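You operate a simulated robot arm through the tools that you are given. There is no shell and no other tool.

The job below is to be done with a simulated robot arm. You get a single attempt, and the scene is never put back.

JOB
Put the tag that the job card names in the red tray.
Fine: use the card in the brown pocket; that card ends in the blue pocket; shut the box.

Only the result counts: the job must be done as asked and must still hold three seconds after the hand-in. Knocking over, shifting, dropping, spilling or breaking anything else fails it.

ROBOT AND FRAMES
A 7-joint arm with a fingered hand, fixed in place. Base frame: the origin is on the floor under the middle of its stand, x ahead of it, y to its left, z up; the work surface is at about z = 800. Units: mm, rad, N and s.
It reaches about 1089 mm from its shoulder. Its first joint turns from -2.601 to 2.601 rad. Payload 3.5 kg.
The TCP is the grasp point between the finger pads, 30 mm short of the fingertips. In the tool frame z runs along the fingers and y along their closing line. The gripper opens to 104 mm; its body begins 35 mm behind the TCP. The gripper is a hand of 4 fingers: y runs from the thumb to the fingers, the wrist lies at [-15, -110, -186] in the tool frame, and closing takes about 1.5 s.
Orientation is that of the tool frame in the base frame, as [roll, pitch, yaw] about the fixed x, y, z axes, in that order (R = Rz(yaw) Ry(pitch) Rx(roll)). With the fingers straight down and the wrist toward the robot, the tool's x, y and z point along [0, 1, 0], [1, 0, 0] and [0, 0, -1] of the base frame.

CONTROLS
- The arm moves only by the tool send_rows. Its argument "series" is text: rows parted by semicolons, each of 6 numbers parted by spaces: the shift along the tool's x, y, z in mm, then the turn, a rotation vector about the tool's x, y, z in rad. In form: tx ty tz rx ry rz; .... A call has 1 to 20 rows; each row shifts and turns the commanded pose from where the row before left it, along the tool's axes as they then stand. "claw" is the gripper command, from -1 (shut) to 1 (fully open), values between in proportion, set as the call begins (left out, the last holds). Rows are played at 5 a second. More than 50 mm and 0.15 rad between two rows, or a gripper value outside its range, and nothing of the call is played. A pose out of reach is approached as far as the arm can. The call stops where the force on the tool passes 80 N (or 10 N more than at its start, if that is more) or the arm is blocked; 0.2 s more then pass. Each finger travels about 45 mm/s and halts on what it meets, pressing with about 30 N; the grip force reading is that of the motor and also rises with nothing between the fingers. The clock runs only during rows and for 0.2 s after the last one: add rows that do not move to give the fingers time. It gives the time, the measured TCP pose, the force on the tool (base axes), the opening and the grip force at its end, in the units of the frame above (readings bear some noise), with the torque about the TCP (base axes, N m) and any sound that the robot's microphone picked up.
- Cameras (640 x 400 px; columns grow to the right, rows downward): "scene" is fixed at [213.6, 658.9, 1769]; the picture's right is [-0.32, -0.95, 0.00], its down [-0.84, 0.28, -0.46] and it looks along [0.43, -0.14, -0.89] (base axes); focal length 214 px, centre (320, 200). "wrist" rides on the gripper at [61, -92, -130] in the tool frame; the picture's right is [-0.81, 0.27, -0.52], its down [-0.53, -0.71, 0.46] and it looks along [-0.24, 0.64, 0.72] (tool axes); focal length 275 px, centre (320, 200).
- capture(camera): a new picture of that camera. No time passes.
- lift_body(by): slides the trunk up (or, below 0, down) by that many mm; the arm rides with it, the base frame stays. It gives what a move gives, with no picture.
- move_fingers(index, middle, ring, thumb_bend, thumb_turn): sets how far each is bent, from 0 (flat) to 100 (curled in); at 30 the hand is open as for a grip, at 70 the pads meet at the TCP. One left out holds its place. A second passes; each finger stops where it meets its share of the squeeze, and holds until it gets a number again. A gripper value or a shape takes the hand back. It gives what a move gives, with no picture; readings hold the bend of each and the force on the fingers (four entries, about 0 where the hand has none), thumb and palm. thumb_turn goes from beside the hand (0) to across from the fingers (100), as for a grip.
- set_grasp(shape): the hand has 4 fingers and takes this shape, open, in about a second: jaw (thumb against the fingers, like two jaws); tri (thumb and two fingers); tip (a fingertip pinch); poke (one finger out to press); point (the index stretched); flat (the hand flat); cup (the hand cupped); fist (a fist). The gripper value then closes the fingers along that shape, each until it touches; the sizes above hold for jaw. It gives what a move gives, with no picture.
- pixel_to_xyz(camera, pixels): for up to 12 pixels [column, row] of the newest picture of that camera ("zoom" is the newest enlarged one), the place [x, y, z] in the base frame of the surface seen there, good to about 2 mm, but the place of the scene camera against the robot may be out by one fixed shift of up to 18 mm in any direction. No time passes.
- zoom(camera, box): a new picture of the part [left, top, right, bottom] of that camera's present view, enlarged. No time passes.
- close_job(): hands the job in; it is judged then, once.

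Open the gripper and draw the arm clear of the work before you hand the job in, unless the task says otherwise.

The tools are called after ">>>" as a command line: name --argument value ..., lists and objects as JSON in quotes. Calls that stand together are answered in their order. send_rows: Moves the arm, as the interface text tells. Its arguments: {"type":"object","properties":{"series":{"type":"string"},"claw":{"type":"number"}},"required":["series"]} The other tools are called the same way: lift_body (by) moves the trunk up or down; set_grasp (shape) gives the hand a shape; move_fingers (index, middle, ring, thumb_bend, thumb_turn) moves the fingers one by one; capture (camera) takes a picture; pixel_to_xyz (camera, pixels) gives the place of the surface under pixels of a picture; zoom (camera, box) takes an enlarged picture of a part of a camera's view; close_job () hands the job in.

At the start:

```text
clock: 0.0
ee_pos: [620.5, 479.3, 1463.4]
tool_rot: [3.141, 0.001, 1.571]
wrist_force: [0.0, -0.5, -0.6]
moment: [-0.04, -0.02, -0.01]
opening: 103.5
finger_force: 0.0
shape: jaw
bend: [30.0, 30.0, 30.0, 30.0, 98.0]
finger forces: [0.1, 0.1, 0.0, 0.0, 0.1, 0.0]
trunk travel left (down, up): [-675.0, 35.0]
```

scene: 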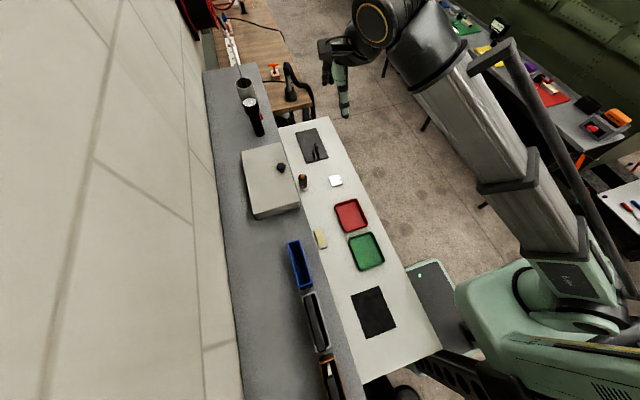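
wrist: 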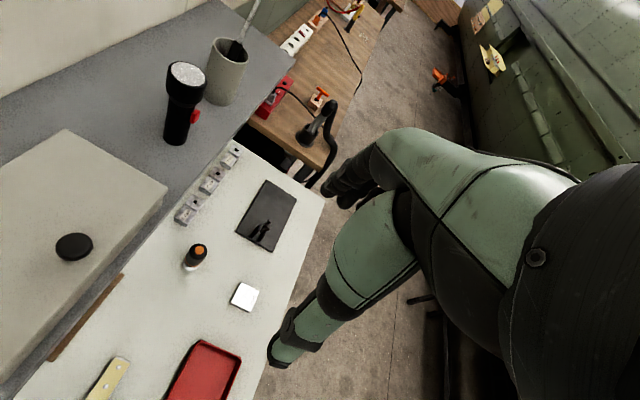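

I start by looking closer at the work area in the scene picture: the box at about (270,180), pockets at (300,262), (316,320), (330,378), and trays at (350,214), (365,250).

>>> zoom --camera "scene" --box '[220, 120, 380, 220]'

>>> zoom --camera "scene" --box '[260, 220, 420, 320]'

>>> zoom --camera "scene" --box '[260, 300, 420, 400]'

>>> zoom --camera "wrist" --box '[0, 120, 320, 320]'

```text
4.00 times, centred on (300, 170) of scene
```

zoom: 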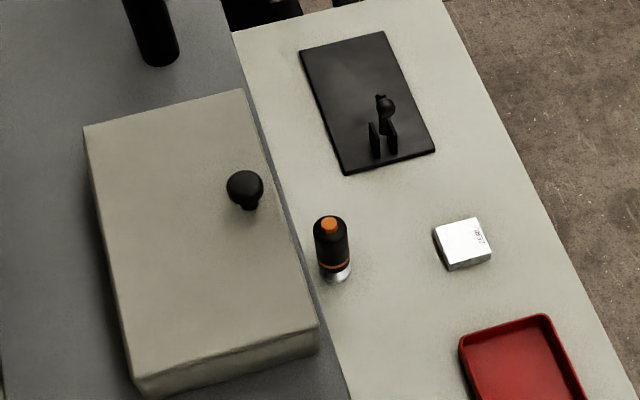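

```text
4.00 times, centred on (340, 270) of scene
```

zoom: 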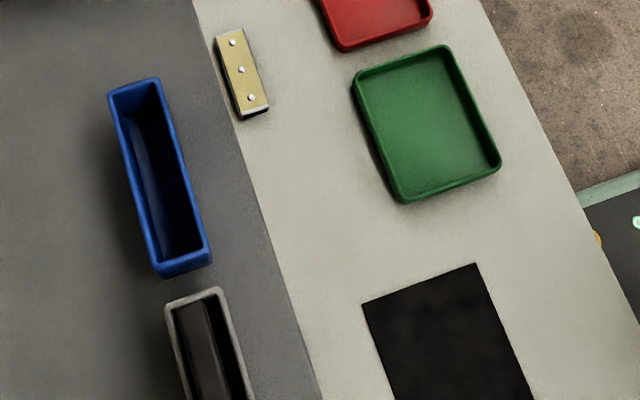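

```text
4.00 times, centred on (340, 350) of scene
```

zoom: 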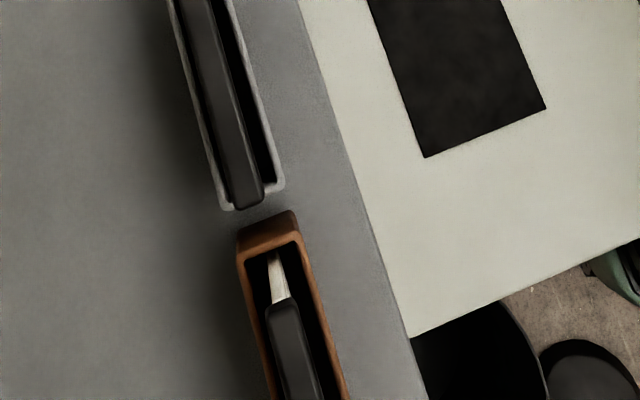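

```text
2.00 times, centred on (160, 220) of wrist
```

zoom: 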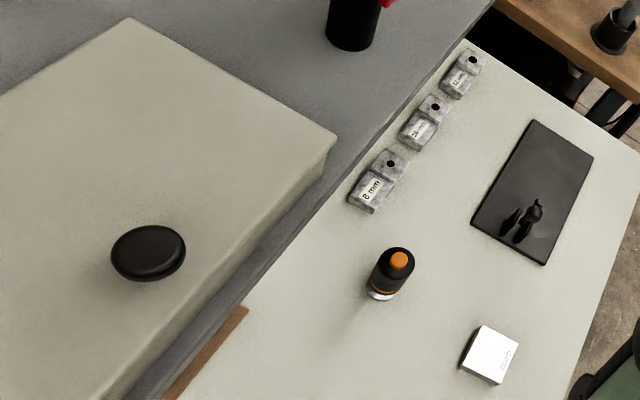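

The wrist view shows small labelled blocks at about (188,212), (212,182), (231,156), and a grey box with a knob. I measure places with both cameras to work out the geometry and the scene camera shift.

>>> pixel_to_xyz --camera "scene" --pixels '[[281, 167], [243, 151], [280, 143], [298, 205], [254, 217], [303, 178], [336, 181], [350, 214], [365, 250], [320, 239], [373, 312], [313, 145]]'

>>> pixel_to_xyz --camera "wrist" --pixels '[[73, 246], [66, 130], [166, 188], [200, 250], [244, 297], [186, 214], [211, 184], [229, 158], [205, 375], [110, 375], [267, 215], [88, 320]]'

>>> pixel_to_xyz --camera "scene" --pixels '[[292, 242], [300, 240], [304, 287], [311, 284], [303, 294], [314, 291], [316, 352], [329, 347], [320, 360], [333, 354], [331, 385], [337, 398]]'

```text
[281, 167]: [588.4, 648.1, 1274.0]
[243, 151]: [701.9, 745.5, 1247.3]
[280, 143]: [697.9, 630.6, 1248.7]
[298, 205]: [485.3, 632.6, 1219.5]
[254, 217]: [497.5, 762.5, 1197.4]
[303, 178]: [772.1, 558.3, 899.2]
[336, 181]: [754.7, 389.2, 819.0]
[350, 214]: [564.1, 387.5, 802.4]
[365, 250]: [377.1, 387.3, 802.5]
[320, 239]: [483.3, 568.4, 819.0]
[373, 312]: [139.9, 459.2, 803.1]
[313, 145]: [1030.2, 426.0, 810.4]
```

```text
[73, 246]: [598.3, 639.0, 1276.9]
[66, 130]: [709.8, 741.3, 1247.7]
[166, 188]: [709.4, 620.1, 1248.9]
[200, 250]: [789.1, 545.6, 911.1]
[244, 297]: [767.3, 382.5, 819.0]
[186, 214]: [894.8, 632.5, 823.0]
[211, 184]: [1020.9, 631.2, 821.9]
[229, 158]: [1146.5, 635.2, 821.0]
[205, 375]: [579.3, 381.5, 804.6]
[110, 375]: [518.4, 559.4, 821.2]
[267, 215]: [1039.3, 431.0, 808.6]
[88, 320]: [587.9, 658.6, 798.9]
```

```text
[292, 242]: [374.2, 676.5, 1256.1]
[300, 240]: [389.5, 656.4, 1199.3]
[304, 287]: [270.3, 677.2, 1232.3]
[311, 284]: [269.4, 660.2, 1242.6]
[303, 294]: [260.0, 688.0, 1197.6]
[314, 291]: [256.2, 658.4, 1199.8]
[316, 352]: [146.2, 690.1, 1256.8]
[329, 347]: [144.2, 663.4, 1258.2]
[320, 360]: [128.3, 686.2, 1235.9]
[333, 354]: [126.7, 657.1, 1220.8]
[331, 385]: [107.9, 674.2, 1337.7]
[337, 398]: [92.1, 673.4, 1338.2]
```

The shelf seems to lie at z ≈ 1198 with the box and pockets on it. I zoom on the pockets and the box in the scene view.

>>> zoom --camera "scene" --box '[280, 340, 376, 400]'

>>> pixel_to_xyz --camera "scene" --pixels '[[329, 368], [327, 362], [331, 377], [334, 378], [325, 366], [340, 390], [312, 300], [320, 345], [312, 310], [323, 340], [300, 262], [350, 380]]'

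>>> zoom --camera "scene" --box '[272, 230, 352, 280]'

>>> zoom --camera "scene" --box '[200, 50, 328, 130]'

```text
6.67 times, centred on (328, 370) of scene
```

zoom: 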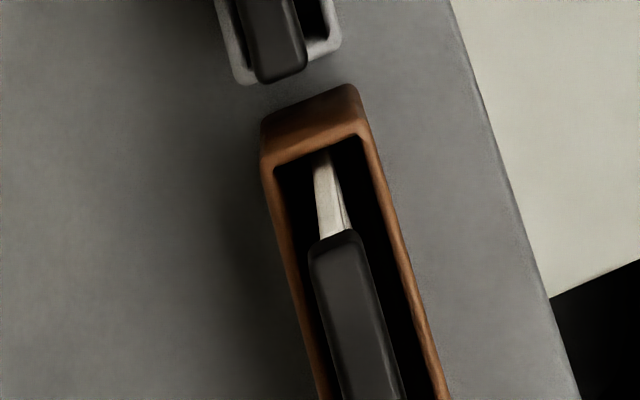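

```text
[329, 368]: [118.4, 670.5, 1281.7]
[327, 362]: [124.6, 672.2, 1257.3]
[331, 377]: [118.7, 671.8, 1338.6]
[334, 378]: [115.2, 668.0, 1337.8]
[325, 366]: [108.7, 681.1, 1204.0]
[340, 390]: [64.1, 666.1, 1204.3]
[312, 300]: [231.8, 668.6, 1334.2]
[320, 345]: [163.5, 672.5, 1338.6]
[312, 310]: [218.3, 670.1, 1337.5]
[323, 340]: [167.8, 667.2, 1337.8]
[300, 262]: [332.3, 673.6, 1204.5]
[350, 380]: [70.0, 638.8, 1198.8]
```

```text
8.00 times, centred on (312, 255) of scene
```

zoom: 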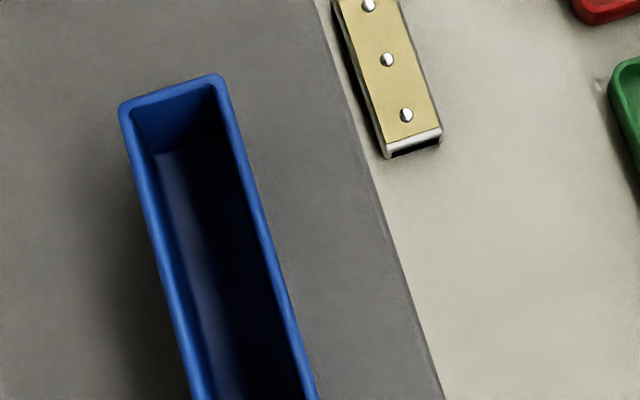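

```text
5.00 times, centred on (264, 90) of scene
```

zoom: 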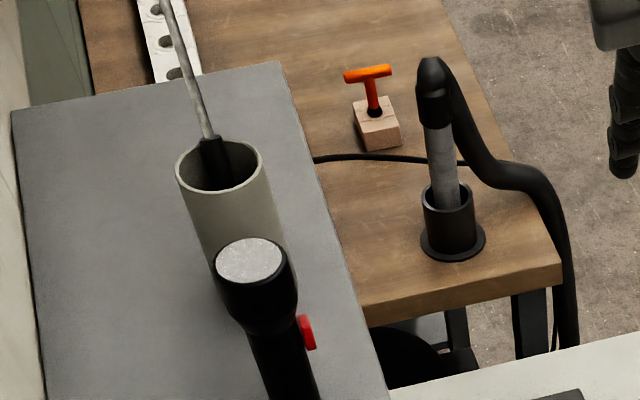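

Both cards have black top bars at z ≈ 1338, one in the grey pocket and one in the brown pocket. Before moving, I zoom on the small blocks at (188,212)–(231,156) and the other small things in the wrist view.

>>> zoom --camera "wrist" --box '[165, 130, 261, 190]'

>>> zoom --camera "wrist" --box '[165, 180, 261, 240]'

>>> zoom --camera "wrist" --box '[170, 260, 298, 340]'

>>> zoom --camera "wrist" --box '[0, 220, 192, 340]'

```text
6.67 times, centred on (213, 160) of wrist
```

zoom: 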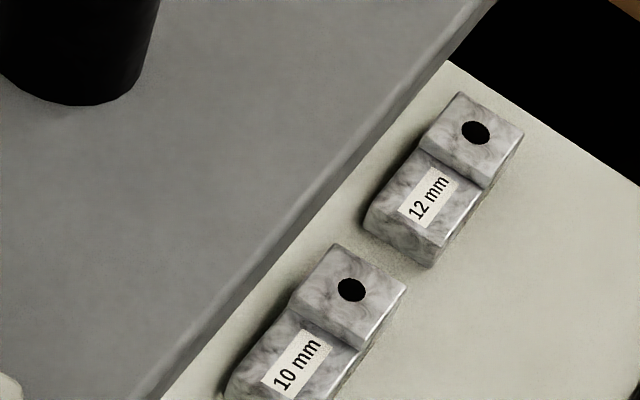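

```text
6.67 times, centred on (213, 210) of wrist
```

zoom: 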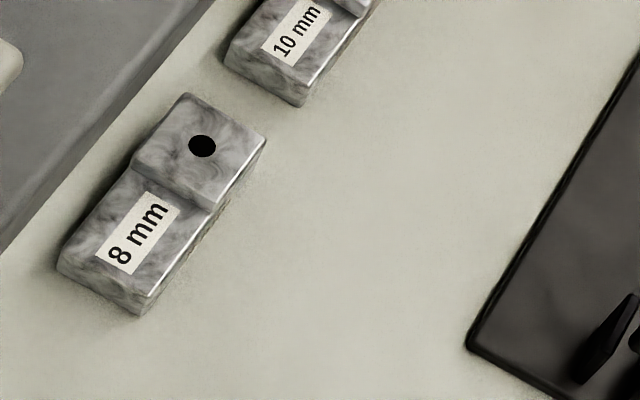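

```text
5.00 times, centred on (234, 300) of wrist
```

zoom: 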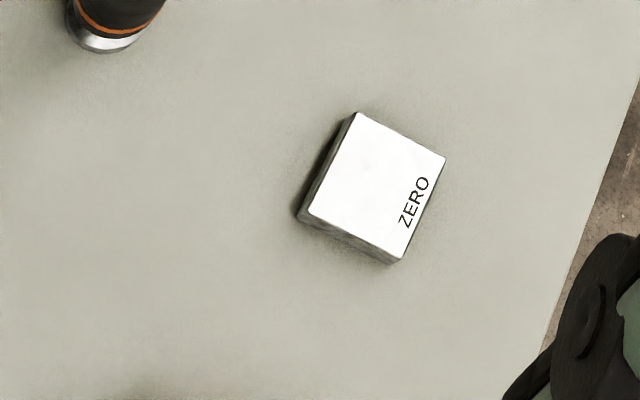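

```text
3.33 times, centred on (96, 280) of wrist
```

zoom: 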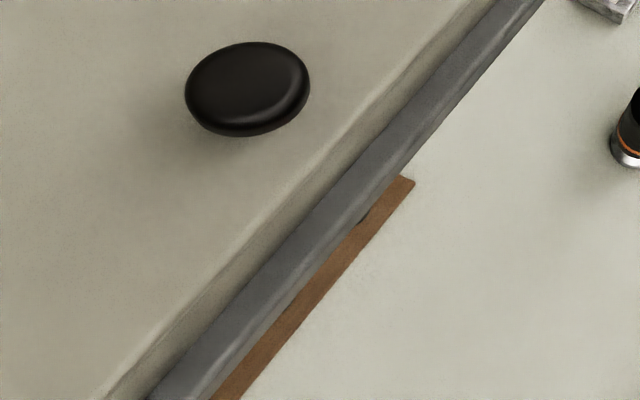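

The blocks are hole gauges ("8/10/12 mm") and a "ZERO" block, so the tags are probably in the box. I turn the hand in place by +90° about the vertical, so the wrist camera looks toward the shelf (+y).

>>> send_rows --series "0 0 0 0 0 -0.1309;0 0 0 0 0 -0.1309;0 0 0 0 0 -0.1309;0 0 0 0 0 -0.1309;0 0 0 0 0 -0.1309;0 0 0 0 0 -0.1309;0 0 0 0 0 -0.1309;0 0 0 0 0 -0.1309;0 0 0 0 0 -0.1309;0 0 0 0 0 -0.1309;0 0 0 0 0 -0.1309;0 0 0 0 0 -0.1309;0 0 0 0 0 0" --claw 1

>>> capture --camera "wrist"

>>> capture --camera "scene"

```text
clock: 2.8
ee_pos: [620.4, 479.3, 1462.7]
tool_rot: [-3.141, 0.001, -3.138]
wrist_force: [-0.1, 0.1, -0.5]
moment: [-0.01, 0.0, -0.02]
opening: 103.6
finger_force: 0.1
shape: jaw
bend: [30.0, 30.0, 30.0, 30.0, 98.0]
finger forces: [0.0, 0.0, 0.0, 0.1, 0.1, 0.1]
trunk travel left (down, up): [-675.0, 35.0]
```

```text
taken
```

wrist: 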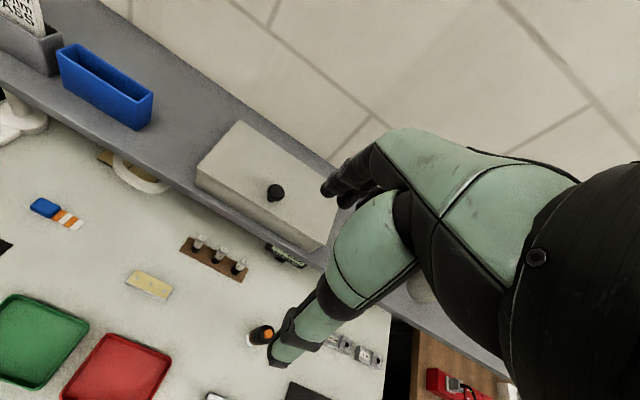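

```text
taken
```

scene: 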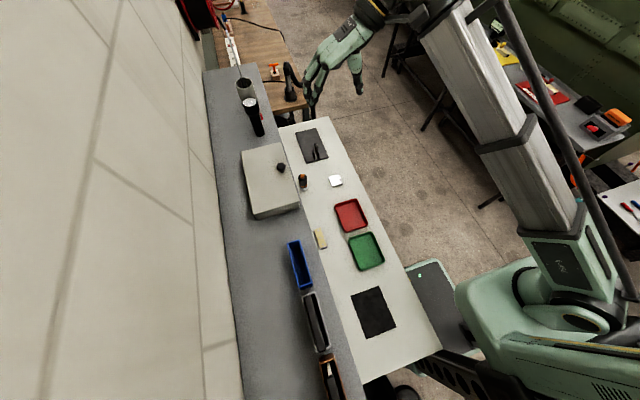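

The wrist view now shows the grey pocket's card at top left (20,25) with text, the open floor of the table and a row of things below the shelf. I zoom on these.

>>> zoom --camera "wrist" --box '[0, 0, 160, 100]'

>>> zoom --camera "wrist" --box '[160, 220, 320, 320]'

>>> zoom --camera "wrist" --box '[0, 130, 192, 250]'

>>> zoom --camera "wrist" --box '[180, 110, 372, 230]'

```text
4.00 times, centred on (80, 50) of wrist
```

zoom: 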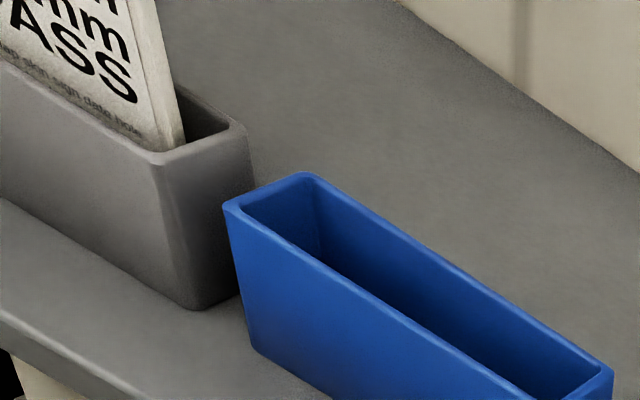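

```text
4.00 times, centred on (240, 270) of wrist
```

zoom: 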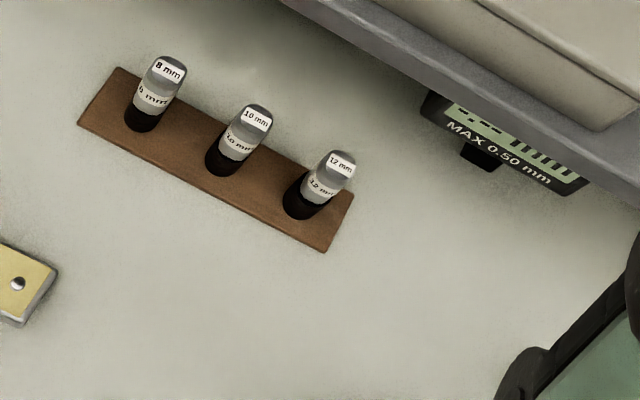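

```text
3.33 times, centred on (96, 190) of wrist
```

zoom: 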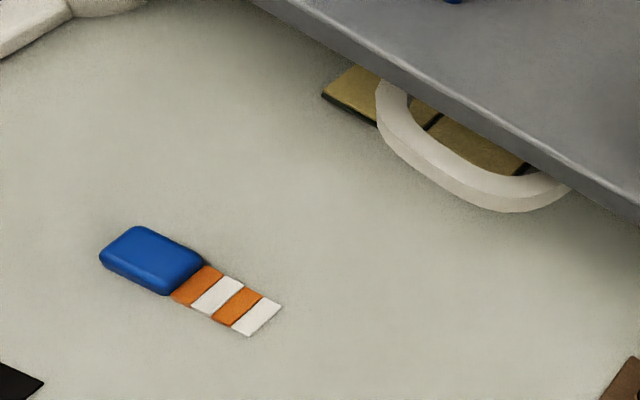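

```text
3.33 times, centred on (276, 170) of wrist
```

zoom: 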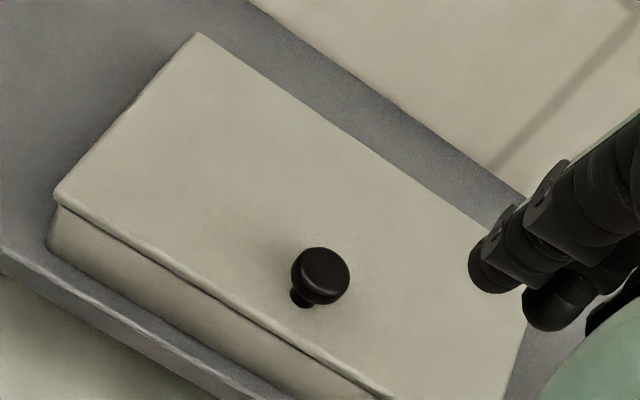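

The box has a lid with a seam and a knob near its front edge, so it is likely hinged at the back. I now shift −x (tool +x) by about 500 mm to look at the cards in the pockets.

>>> send_rows --series "48 0 0 0 0 0;48 0 0 0 0 0;48 0 0 0 0 0;48 0 0 0 0 0;48 0 0 0 0 0;48 0 0 0 0 0;48 0 0 0 0 0;48 0 0 0 0 0;48 0 0 0 0 0;0 0 0 0 0 0"

>>> capture --camera "wrist"

>>> capture --camera "scene"

```text
clock: 5.0
ee_pos: [191.6, 485.9, 1456.4]
tool_rot: [-3.14, 0.0, -3.141]
wrist_force: [0.8, -0.6, -0.8]
moment: [-0.01, 0.03, -0.02]
opening: 103.5
finger_force: 0.0
shape: jaw
bend: [30.0, 30.0, 30.0, 30.0, 98.0]
finger forces: [0.1, 0.1, 0.0, 0.0, 0.0, 0.1]
out of reach, approached as far as the arm can: row 9
trunk travel left (down, up): [-675.0, 35.0]
```

```text
taken
```

wrist: 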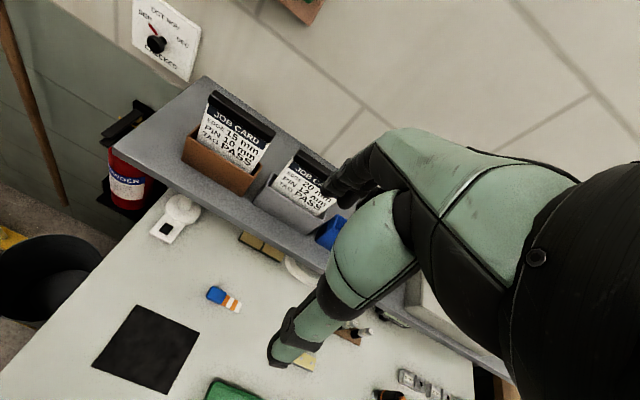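

```text
taken
```

scene: 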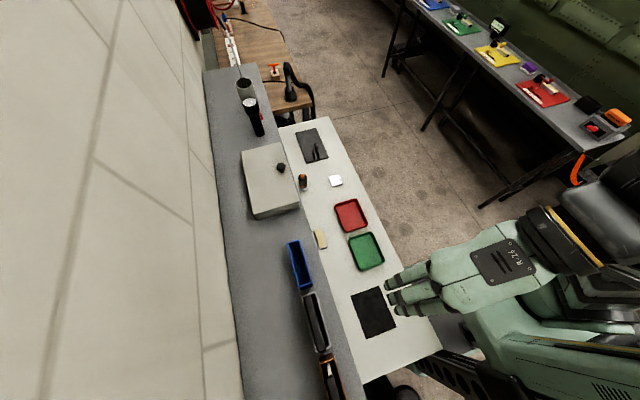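

The cards are legible in the wrist view: brown-pocket card at (235,130), grey-pocket card at (302,185). I zoom on each.

>>> zoom --camera "wrist" --box '[175, 80, 303, 160]'

>>> zoom --camera "wrist" --box '[175, 120, 303, 200]'

>>> zoom --camera "wrist" --box '[250, 145, 346, 205]'

>>> zoom --camera "wrist" --box '[130, 0, 226, 60]'

>>> zoom --camera "wrist" --box '[140, 180, 332, 300]'

```text
5.00 times, centred on (239, 120) of wrist
```

zoom: 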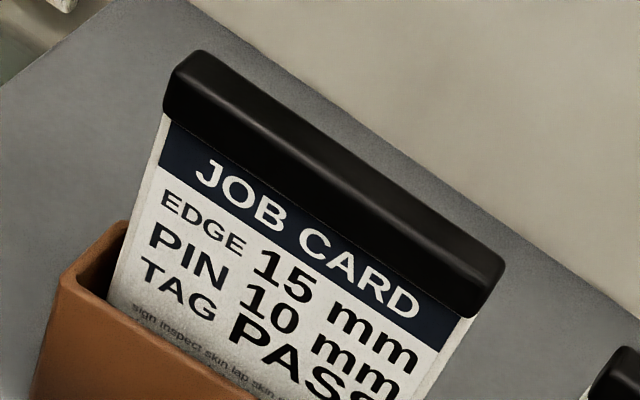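

```text
5.00 times, centred on (239, 160) of wrist
```

zoom: 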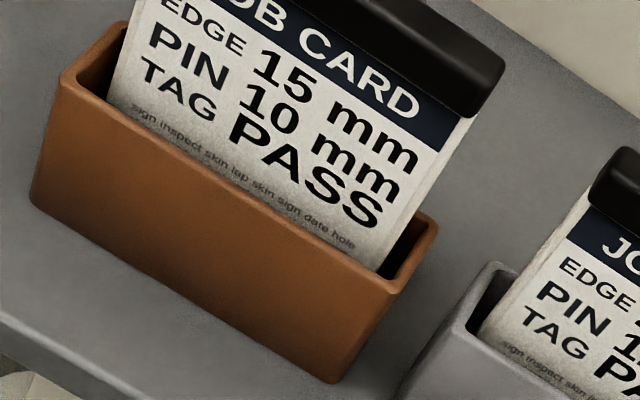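

```text
6.67 times, centred on (298, 175) of wrist
```

zoom: 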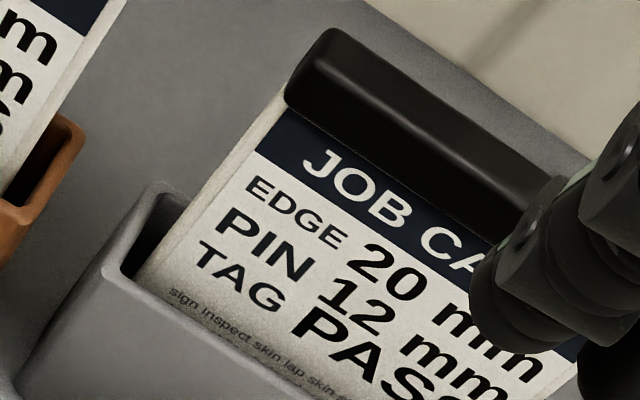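

```text
6.67 times, centred on (178, 30) of wrist
```

zoom: 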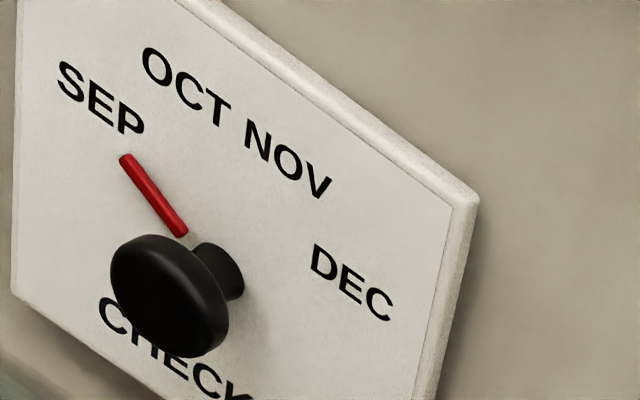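

```text
3.33 times, centred on (236, 240) of wrist
```

zoom: 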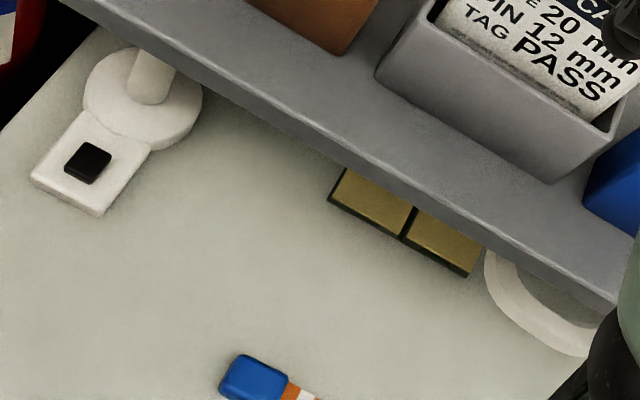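

The brown card names TAG "PASS" (EDGE 15, PIN 10). I check the robot's own geometry and the pocket positions with both cameras to plan reach.

>>> pixel_to_xyz --camera "wrist" --pixels '[[212, 95], [272, 134], [240, 113], [192, 130], [186, 142], [262, 168], [255, 178], [294, 155], [270, 175], [330, 222], [260, 200], [236, 205]]'

>>> pixel_to_xyz --camera "scene" --pixels '[[500, 262], [560, 235], [600, 200], [560, 300], [620, 250], [540, 285], [470, 310], [590, 320], [440, 260], [580, 380], [630, 190], [400, 285]]'

>>> zoom --camera "scene" --box '[384, 200, 640, 400]'

```text
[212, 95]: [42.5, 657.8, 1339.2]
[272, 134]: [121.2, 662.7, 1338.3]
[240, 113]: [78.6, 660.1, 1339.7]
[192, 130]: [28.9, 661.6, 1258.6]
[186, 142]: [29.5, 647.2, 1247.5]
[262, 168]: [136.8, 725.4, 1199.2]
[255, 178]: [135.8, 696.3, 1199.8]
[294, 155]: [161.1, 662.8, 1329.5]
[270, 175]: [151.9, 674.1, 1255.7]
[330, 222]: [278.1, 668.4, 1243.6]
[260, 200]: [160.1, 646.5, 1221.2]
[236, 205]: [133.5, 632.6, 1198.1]
```

```text
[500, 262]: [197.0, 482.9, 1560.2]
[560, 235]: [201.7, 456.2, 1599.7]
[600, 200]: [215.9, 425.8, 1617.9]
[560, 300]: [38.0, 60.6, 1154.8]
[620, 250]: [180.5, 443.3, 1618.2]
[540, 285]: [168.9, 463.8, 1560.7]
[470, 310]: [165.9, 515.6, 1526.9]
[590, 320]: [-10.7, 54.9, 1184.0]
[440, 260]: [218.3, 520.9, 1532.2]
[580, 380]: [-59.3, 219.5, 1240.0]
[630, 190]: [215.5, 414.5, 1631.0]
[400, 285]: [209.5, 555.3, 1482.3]
```

```text
2.00 times, centred on (512, 300) of scene
```

zoom: 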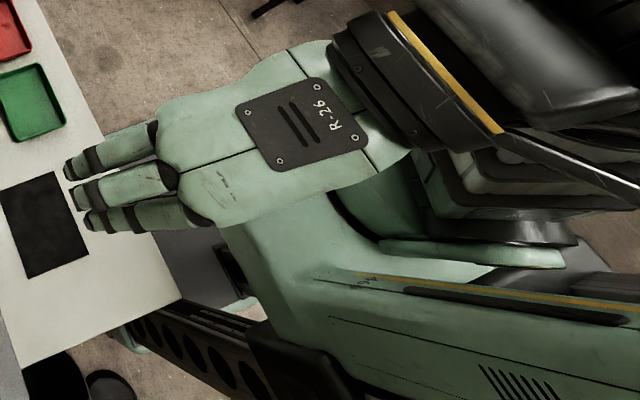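

I take a tight zoom on the brown-pocket card bar and get its precise top corners.

>>> zoom --camera "wrist" --box '[200, 82, 296, 142]'

>>> pixel_to_xyz --camera "zoom" --pixels '[[70, 60], [300, 190], [480, 300], [60, 110], [280, 250], [420, 335], [90, 45], [320, 175], [505, 295], [40, 80], [250, 215], [400, 300]]'

```text
6.67 times, centred on (248, 112) of wrist
```

zoom: 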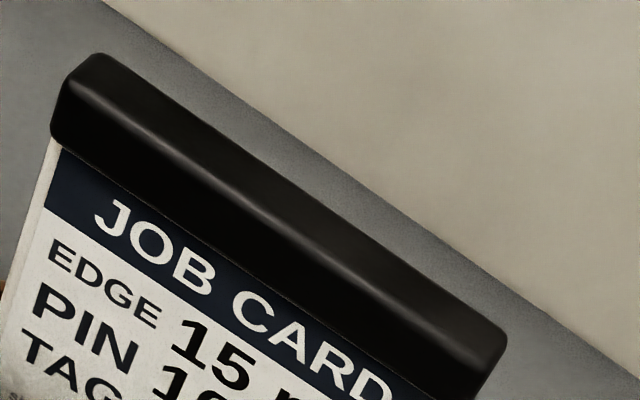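

```text
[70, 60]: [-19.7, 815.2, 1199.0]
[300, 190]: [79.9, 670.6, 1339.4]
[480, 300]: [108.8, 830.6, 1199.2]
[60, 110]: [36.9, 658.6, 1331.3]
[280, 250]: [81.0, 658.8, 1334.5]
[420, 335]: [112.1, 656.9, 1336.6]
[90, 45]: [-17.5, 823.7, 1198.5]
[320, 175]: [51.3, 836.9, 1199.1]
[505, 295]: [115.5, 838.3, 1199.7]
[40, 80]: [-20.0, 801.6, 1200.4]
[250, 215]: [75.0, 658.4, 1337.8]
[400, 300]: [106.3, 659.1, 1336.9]
```

The bar's front top edge lies at y ≈ 658. I query more pixels for its back edge, its lower edge and its ends.

>>> pixel_to_xyz --camera "zoom" --pixels '[[300, 182], [200, 118], [420, 262], [65, 140], [60, 160], [250, 265], [240, 280], [470, 385], [500, 345], [495, 330], [55, 100], [75, 75]]'

>>> pixel_to_xyz --camera "wrist" --pixels '[[197, 128], [255, 167], [259, 166], [250, 172], [220, 150], [182, 150], [240, 190], [290, 205], [322, 152], [310, 150], [300, 152], [335, 240]]'

```text
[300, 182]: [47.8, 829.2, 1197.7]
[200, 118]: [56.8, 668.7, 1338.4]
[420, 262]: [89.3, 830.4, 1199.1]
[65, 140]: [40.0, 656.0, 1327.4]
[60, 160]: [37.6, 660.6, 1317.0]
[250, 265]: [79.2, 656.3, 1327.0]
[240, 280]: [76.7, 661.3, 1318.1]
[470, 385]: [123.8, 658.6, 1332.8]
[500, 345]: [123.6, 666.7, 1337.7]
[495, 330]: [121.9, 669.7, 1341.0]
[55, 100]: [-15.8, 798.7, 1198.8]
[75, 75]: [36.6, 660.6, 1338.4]
```

```text
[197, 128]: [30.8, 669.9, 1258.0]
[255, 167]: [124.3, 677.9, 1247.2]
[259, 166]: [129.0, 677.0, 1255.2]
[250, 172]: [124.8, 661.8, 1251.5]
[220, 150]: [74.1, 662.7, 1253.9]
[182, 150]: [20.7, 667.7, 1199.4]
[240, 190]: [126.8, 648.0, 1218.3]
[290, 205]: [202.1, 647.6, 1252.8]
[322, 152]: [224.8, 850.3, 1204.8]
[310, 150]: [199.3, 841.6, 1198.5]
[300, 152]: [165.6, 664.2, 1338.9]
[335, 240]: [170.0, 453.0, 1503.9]
```

The card bar spans x 34–126, y 656–671, z 1320–1339. Next I shift to get a good wrist view of the blue pocket for its exact place (expected near (227,208) in the new view).

>>> send_rows --series "-38 15 0 0 0 0;-38 15 0 0 0 0;-38 15 0 0 0 0;-38 15 0 0 0 0;-38 15 0 0 0 0;0 0 0 0 0 0"

>>> capture --camera "wrist"

```text
clock: 6.4
ee_pos: [380.7, 560.4, 1456.7]
tool_rot: [-3.141, 0.0, 3.141]
wrist_force: [-0.1, -0.1, 0.7]
moment: [0.0, 0.01, 0.02]
opening: 103.5
finger_force: 0.0
shape: jaw
bend: [30.0, 30.0, 30.0, 30.0, 98.0]
finger forces: [0.0, 0.1, 0.1, 0.0, 0.1, 0.1]
trunk travel left (down, up): [-675.0, 35.0]
```

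```text
taken
```

wrist: 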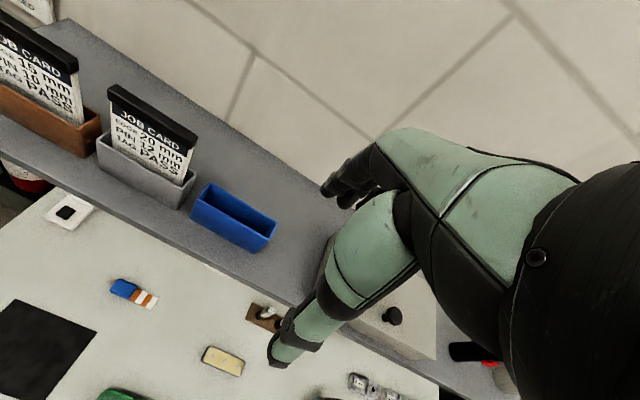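

The blue pocket is clear at (232,215). I zoom and measure its rims, along with the cards' positions again.

>>> zoom --camera "wrist" --box '[176, 170, 288, 240]'

>>> zoom --camera "wrist" --box '[80, 70, 240, 170]'

```text
5.71 times, centred on (232, 205) of wrist
```

zoom: 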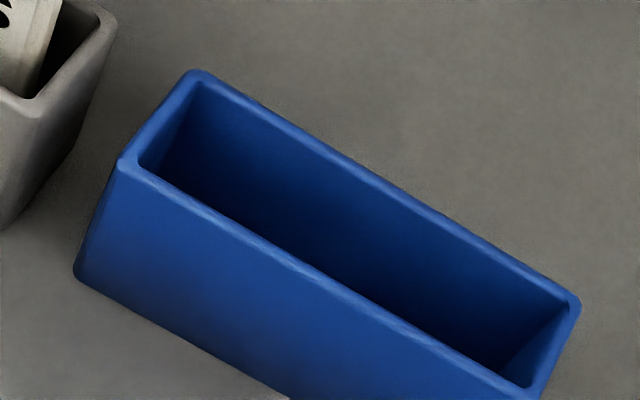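

```text
4.00 times, centred on (160, 120) of wrist
```

zoom: 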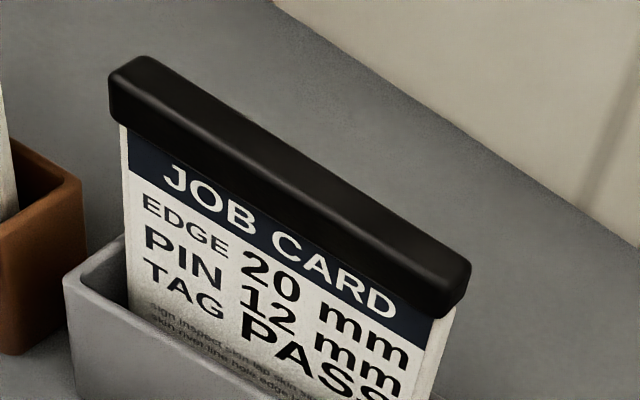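

I re-zoom on the blue pocket to query rim points in the enlarged picture.

>>> zoom --camera "wrist" --box '[176, 170, 288, 240]'

>>> pixel_to_xyz --camera "zoom" --pixels '[[195, 75], [125, 163], [160, 118], [330, 276], [250, 228], [390, 188], [300, 130], [572, 305], [535, 388], [552, 350], [200, 240], [330, 220]]'

>>> pixel_to_xyz --camera "zoom" --pixels '[[210, 90], [145, 160], [345, 272], [260, 222], [380, 195], [290, 136], [560, 310], [520, 380], [170, 150], [240, 180], [420, 290], [90, 275]]'

```text
5.71 times, centred on (232, 205) of wrist
```

zoom: 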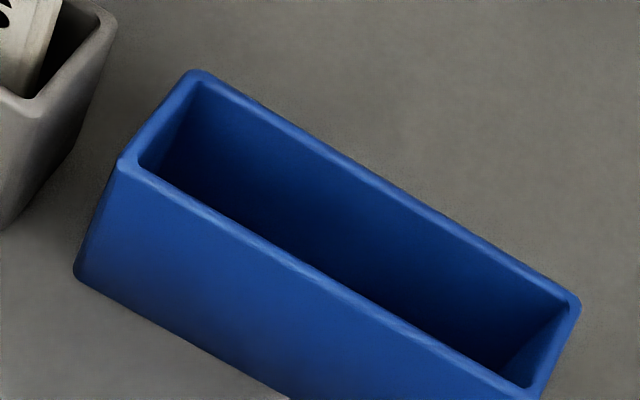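

```text
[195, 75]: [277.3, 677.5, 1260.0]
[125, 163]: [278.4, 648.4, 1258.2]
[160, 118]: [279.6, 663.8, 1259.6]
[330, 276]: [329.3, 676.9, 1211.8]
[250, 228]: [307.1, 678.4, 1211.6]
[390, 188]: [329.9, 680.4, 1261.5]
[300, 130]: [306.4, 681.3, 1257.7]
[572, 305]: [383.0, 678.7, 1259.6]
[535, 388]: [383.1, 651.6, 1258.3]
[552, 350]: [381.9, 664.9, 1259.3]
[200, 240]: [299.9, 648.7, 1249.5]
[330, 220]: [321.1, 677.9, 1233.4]
```

```text
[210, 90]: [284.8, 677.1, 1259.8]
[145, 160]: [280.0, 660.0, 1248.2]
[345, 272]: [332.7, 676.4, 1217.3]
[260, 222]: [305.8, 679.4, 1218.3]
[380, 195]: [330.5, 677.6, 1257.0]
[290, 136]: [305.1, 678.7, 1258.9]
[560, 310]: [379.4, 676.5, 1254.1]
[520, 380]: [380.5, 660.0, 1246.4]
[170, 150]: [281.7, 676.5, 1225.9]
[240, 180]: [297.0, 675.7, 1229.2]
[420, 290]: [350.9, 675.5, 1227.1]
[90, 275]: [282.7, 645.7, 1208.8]
```

Blue pocket: inner x 281–381, y 651–677, rim z 1259, centre (330.5, 664). I go above the brown-pocket card at (80, 663.5), staying high at z 1457, with the hand half closed.

>>> send_rows --series "37.6 12.9 0 0 0 0;37.6 12.9 0 0 0 0;37.6 12.9 0 0 0 0;37.6 12.9 0 0 0 0;37.6 12.9 0 0 0 0;37.6 12.9 0 0 0 0;37.6 12.9 0 0 0 0;37.6 12.9 0 0 0 0;0 0 0 0 0 0" --claw 0.2

>>> capture --camera "wrist"

>>> capture --camera "scene"

```text
clock: 8.4
ee_pos: [80.4, 665.2, 1456.1]
tool_rot: [-3.141, 0.0, -3.141]
wrist_force: [0.3, -0.2, -0.5]
moment: [0.01, 0.0, 0.0]
opening: 63.0
finger_force: 0.1
shape: jaw
bend: [29.0, 40.0, 37.0, 64.0, 100.0]
finger forces: [0.0, 0.1, 0.1, 0.1, 0.0, 0.0]
trunk travel left (down, up): [-675.0, 35.0]
```

```text
taken
```

wrist: 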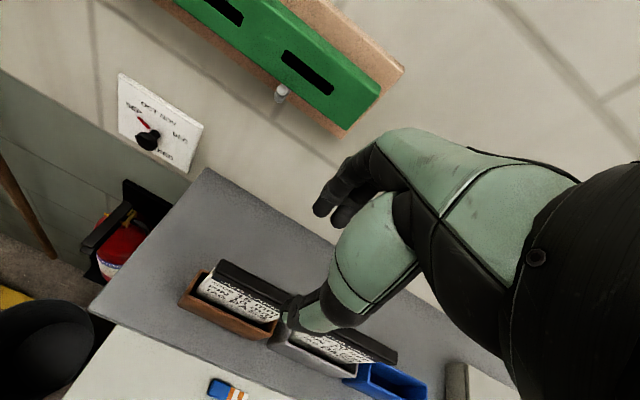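

```text
taken
```

scene: 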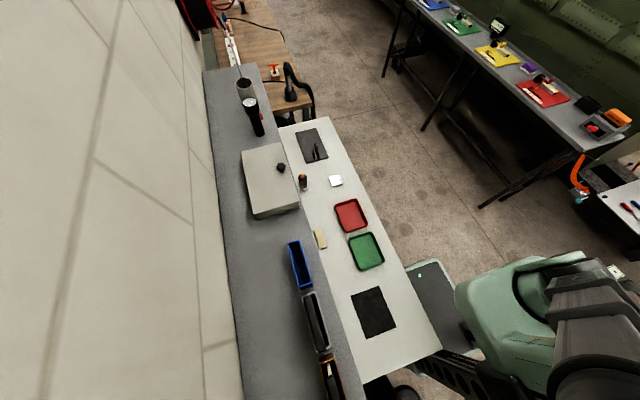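

The thumb is bent far more (64) than the fingers (29–40) at this half-closed value, so I check where the thumb tip (295,318) and finger tips (318,210) actually are.

>>> zoom --camera "wrist" --box '[256, 120, 448, 360]'

>>> pixel_to_xyz --camera "wrist" --pixels '[[292, 325], [300, 320], [310, 318], [318, 210], [322, 200], [335, 215], [345, 205], [360, 165], [330, 310], [345, 240], [320, 322], [340, 322]]'

```text
1.67 times, centred on (352, 240) of wrist
```

zoom: 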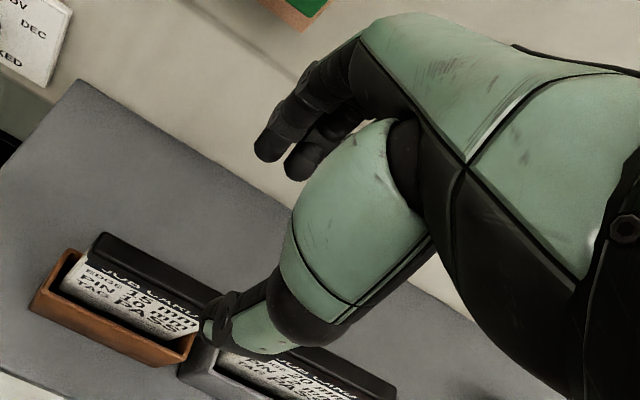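

```text
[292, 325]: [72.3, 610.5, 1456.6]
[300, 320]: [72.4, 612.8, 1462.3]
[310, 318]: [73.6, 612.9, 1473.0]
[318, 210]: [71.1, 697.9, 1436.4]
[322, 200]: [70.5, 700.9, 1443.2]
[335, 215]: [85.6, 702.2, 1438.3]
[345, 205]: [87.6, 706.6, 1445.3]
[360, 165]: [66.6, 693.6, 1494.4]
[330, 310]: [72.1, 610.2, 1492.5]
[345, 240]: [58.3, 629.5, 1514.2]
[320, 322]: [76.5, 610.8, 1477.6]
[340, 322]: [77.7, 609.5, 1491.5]
```

The hand is symmetric about the TCP (thumb pad near y 632, fingers near y 695). I lower toward the card bar by 120 mm with a 1.7 mm y correction, then check.

>>> send_rows --series "0 -1.7 20 0 0 0;0 0 20 0 0 0;0 0 20 0 0 0;0 0 20 0 0 0;0 0 10 0 0 0;0 0 10 0 0 0;0 0 0 0 0 0"

>>> capture --camera "wrist"

>>> capture --camera "scene"

```text
clock: 10.0
ee_pos: [79.8, 662.7, 1357.6]
tool_rot: [3.141, 0.001, 3.14]
wrist_force: [-0.3, 0.0, 0.5]
moment: [0.0, -0.01, -0.02]
opening: 62.8
finger_force: 0.0
shape: jaw
bend: [29.0, 40.0, 37.0, 64.0, 100.0]
finger forces: [0.1, 0.1, 0.0, 0.0, 0.0, 0.0]
trunk travel left (down, up): [-675.0, 35.0]
```

```text
taken
```

wrist: 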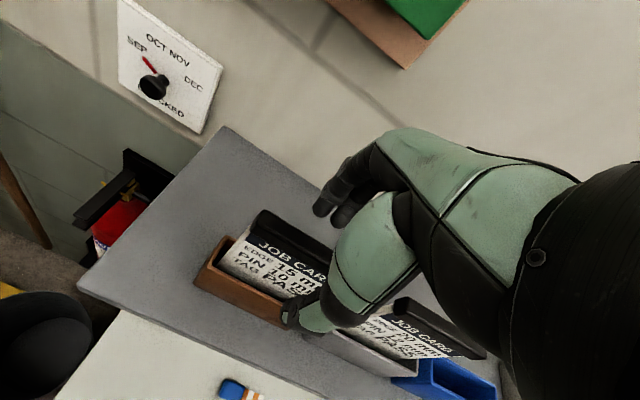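

```text
taken
```

scene: 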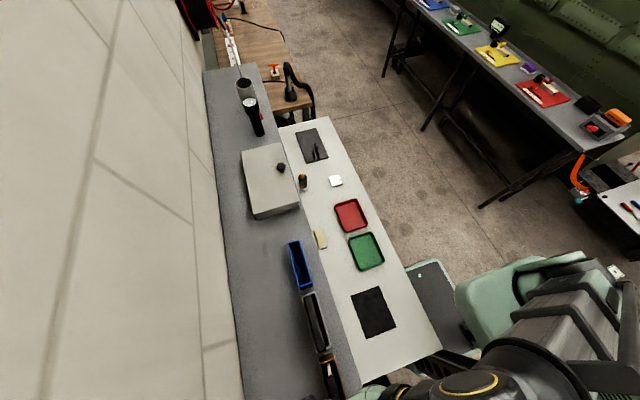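

TCP is at z 1357.6, and the thumb at (300,318) is in front of the card while the fingers at (330,200) are behind it. I re-measure the bar in this nearer view before going lower.

>>> zoom --camera "wrist" --box '[190, 180, 350, 340]'

>>> pixel_to_xyz --camera "wrist" --pixels '[[262, 212], [256, 222], [290, 232], [285, 242], [320, 250], [300, 236], [250, 232], [280, 260], [235, 262], [210, 262], [290, 320], [300, 312]]'

```text
2.50 times, centred on (270, 260) of wrist
```

zoom: 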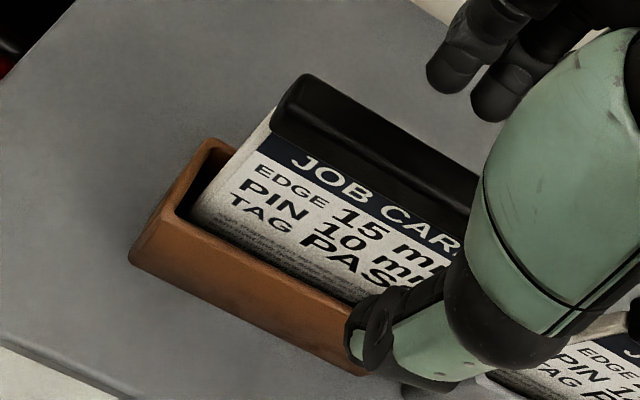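

```text
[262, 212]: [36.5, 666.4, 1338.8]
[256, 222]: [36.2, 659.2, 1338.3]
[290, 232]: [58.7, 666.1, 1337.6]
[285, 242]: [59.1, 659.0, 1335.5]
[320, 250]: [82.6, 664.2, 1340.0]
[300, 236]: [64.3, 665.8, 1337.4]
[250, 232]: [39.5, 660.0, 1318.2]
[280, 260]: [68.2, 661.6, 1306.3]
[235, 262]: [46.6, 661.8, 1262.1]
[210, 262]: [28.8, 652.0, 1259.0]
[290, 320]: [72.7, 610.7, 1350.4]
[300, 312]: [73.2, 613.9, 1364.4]
```

The bar is confirmed at y 656–671, top z 1339. I lower another 35 mm slowly so the pads straddle the bar.

>>> send_rows --series "0 0.8 10 0 0 0;0 0 10 0 0 0;0 0 10 0 0 0;0 0 5 0 0 0;0 0 0 0 0 0"

>>> capture --camera "wrist"

```text
clock: 11.2
ee_pos: [79.8, 663.2, 1322.3]
tool_rot: [-3.141, -0.001, 3.141]
wrist_force: [0.9, -0.1, -0.1]
moment: [0.02, 0.0, 0.01]
opening: 62.8
finger_force: 0.1
shape: jaw
bend: [29.0, 40.0, 37.0, 64.0, 100.0]
finger forces: [0.0, 0.0, 0.0, 0.1, 0.0, 0.1]
trunk travel left (down, up): [-675.0, 35.0]
```

```text
taken
```

wrist: 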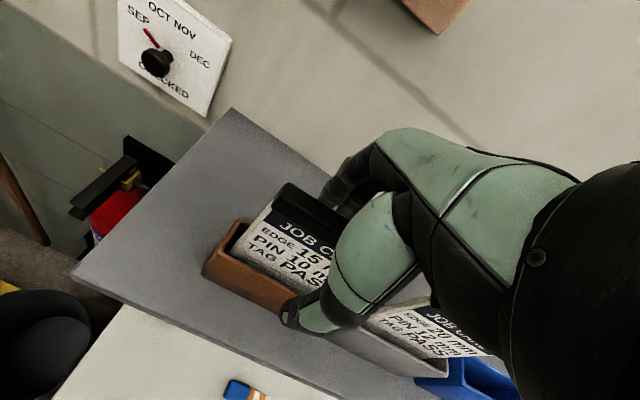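

The pads straddle the bar. I close in steps, first to about 26 mm, to see whether either side touches early.

>>> send_rows --series "0 0 0 0 0 0;0 0 0 0 0 0;0 0 0 0 0 0;0 0 0 0 0 0;0 0 0 0 0 0" --claw -0.5

>>> capture --camera "wrist"

```text
clock: 12.4
ee_pos: [79.9, 662.5, 1321.9]
tool_rot: [-3.141, 0.0, -3.14]
wrist_force: [-0.6, -0.2, -0.9]
moment: [-0.03, 0.02, 0.0]
opening: 26.4
finger_force: 0.1
shape: jaw
bend: [74.0, 56.0, 54.0, 74.0, 100.0]
finger forces: [0.0, 0.0, 0.0, 0.0, 0.1, 0.1]
trunk travel left (down, up): [-675.0, 35.0]
```

```text
taken
```

wrist: 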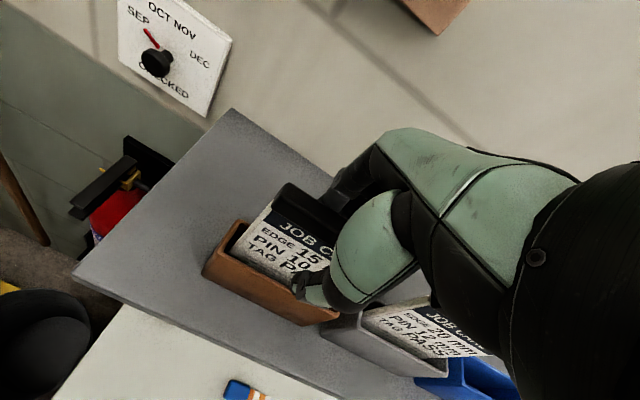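

No contact yet at 26 mm opening. I close fully onto the bar.

>>> send_rows --series "0 0 0 0 0 0;0 0 0 0 0 0;0 0 0 0 0 0;0 0 0 0 0 0;0 0 0 0 0 0;0 0 0 0 0 0" --claw -1

>>> capture --camera "wrist"

```text
clock: 13.8
ee_pos: [80.8, 663.7, 1321.3]
tool_rot: [3.141, -0.001, -3.141]
wrist_force: [-0.1, 0.1, 0.3]
moment: [0.04, 0.0, 0.01]
opening: 0.0
finger_force: 30.1
shape: jaw
bend: [70.0, 70.0, 70.0, 70.0, 100.0]
finger forces: [17.5, 7.4, 2.9, 0.0, 27.6, 0.0]
trunk travel left (down, up): [-675.0, 35.0]
```

```text
taken
```

wrist: 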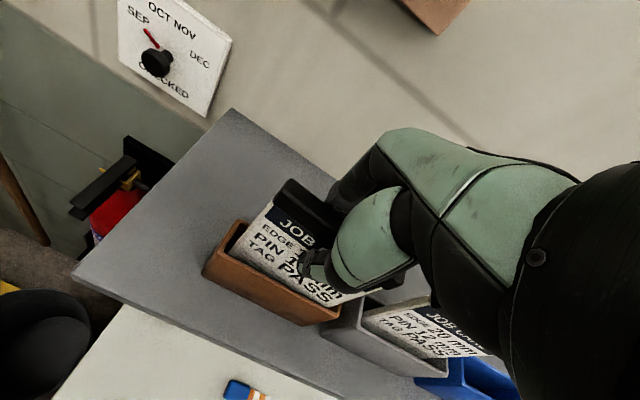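

Opening reads 0 while the thumb and fingers push on each other with about 28 N, so I look closely at what is held.

>>> zoom --camera "wrist" --box '[200, 140, 440, 340]'

>>> capture --camera "scene"

>>> zoom --camera "scene" --box '[280, 300, 440, 400]'

>>> pixel_to_xyz --camera "wrist" --pixels '[[290, 185], [285, 195], [310, 200], [330, 212], [303, 265], [315, 255], [312, 270], [240, 225], [335, 190], [330, 285], [250, 250], [300, 230]]'

```text
2.00 times, centred on (320, 240) of wrist
```

zoom: 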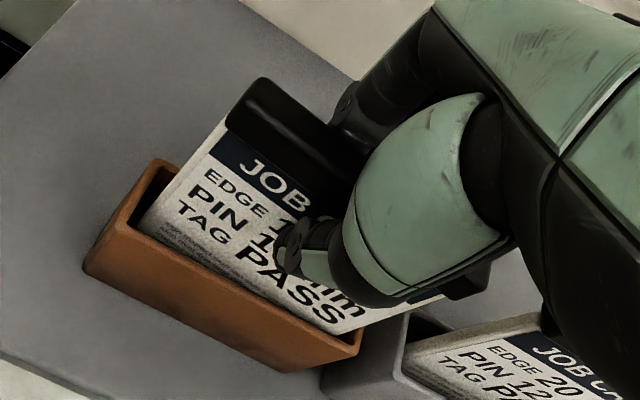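

```text
taken
```

scene: 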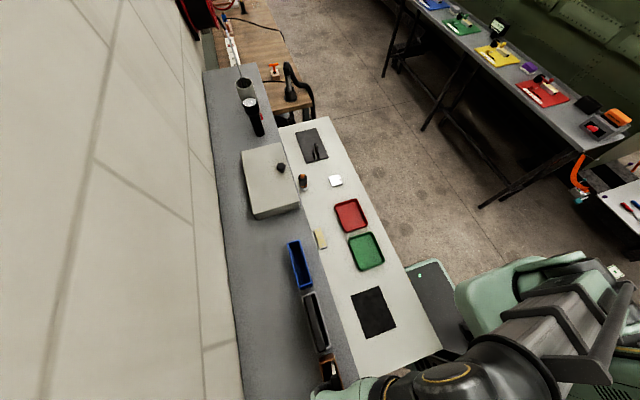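

```text
4.00 times, centred on (360, 350) of scene
```

zoom: 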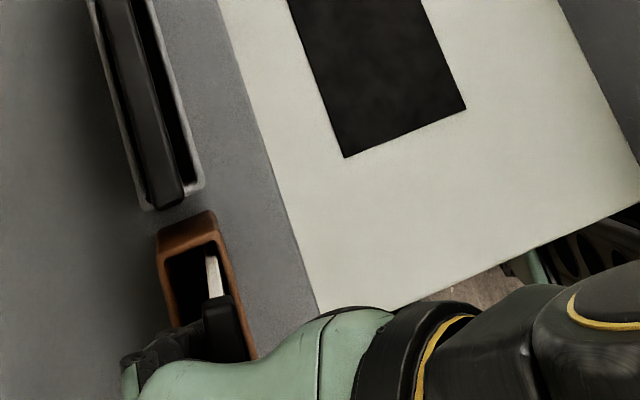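

```text
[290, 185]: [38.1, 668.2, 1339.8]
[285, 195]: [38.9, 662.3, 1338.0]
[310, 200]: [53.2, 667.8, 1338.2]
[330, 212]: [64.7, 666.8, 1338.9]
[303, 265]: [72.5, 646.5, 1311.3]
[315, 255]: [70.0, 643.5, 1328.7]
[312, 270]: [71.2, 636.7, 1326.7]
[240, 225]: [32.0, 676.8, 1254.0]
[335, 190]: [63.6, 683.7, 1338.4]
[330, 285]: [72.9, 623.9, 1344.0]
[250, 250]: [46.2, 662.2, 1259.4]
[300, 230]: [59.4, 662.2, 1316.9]
```

The bar appears pinched between thumb (outer y 645) and fingers (back y 684). I lift 20 mm as a test.

>>> send_rows --series "0 0 -5 0 0 0;0 0 -5 0 0 0;0 0 -5 0 0 0;0 0 -5 0 0 0;0 0 0 0 0 0"

>>> capture --camera "wrist"

>>> zoom --camera "wrist" --box '[200, 140, 440, 340]'

```text
clock: 15.0
ee_pos: [80.2, 662.1, 1341.9]
tool_rot: [3.142, 0.0, -3.142]
wrist_force: [-0.3, 1.3, -1.2]
moment: [-0.02, 0.0, 0.0]
opening: 0.1
finger_force: 30.2
shape: jaw
bend: [70.0, 70.0, 70.0, 70.0, 100.0]
finger forces: [17.9, 7.0, 2.8, 0.0, 27.6, 0.1]
trunk travel left (down, up): [-675.0, 35.0]
```

```text
taken
```

wrist: 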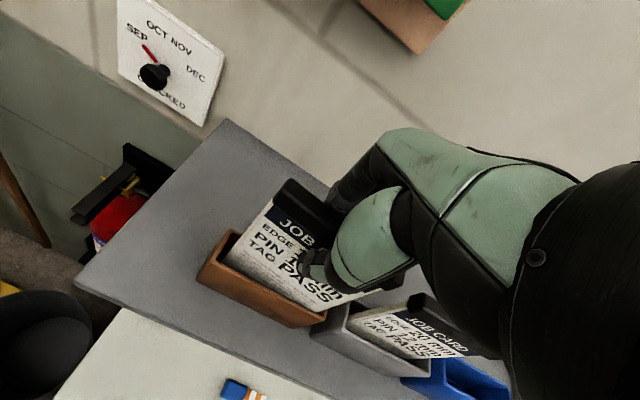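

```text
2.00 times, centred on (320, 240) of wrist
```

zoom: 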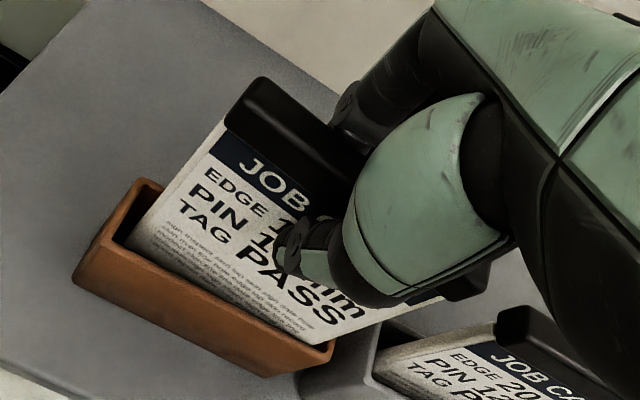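

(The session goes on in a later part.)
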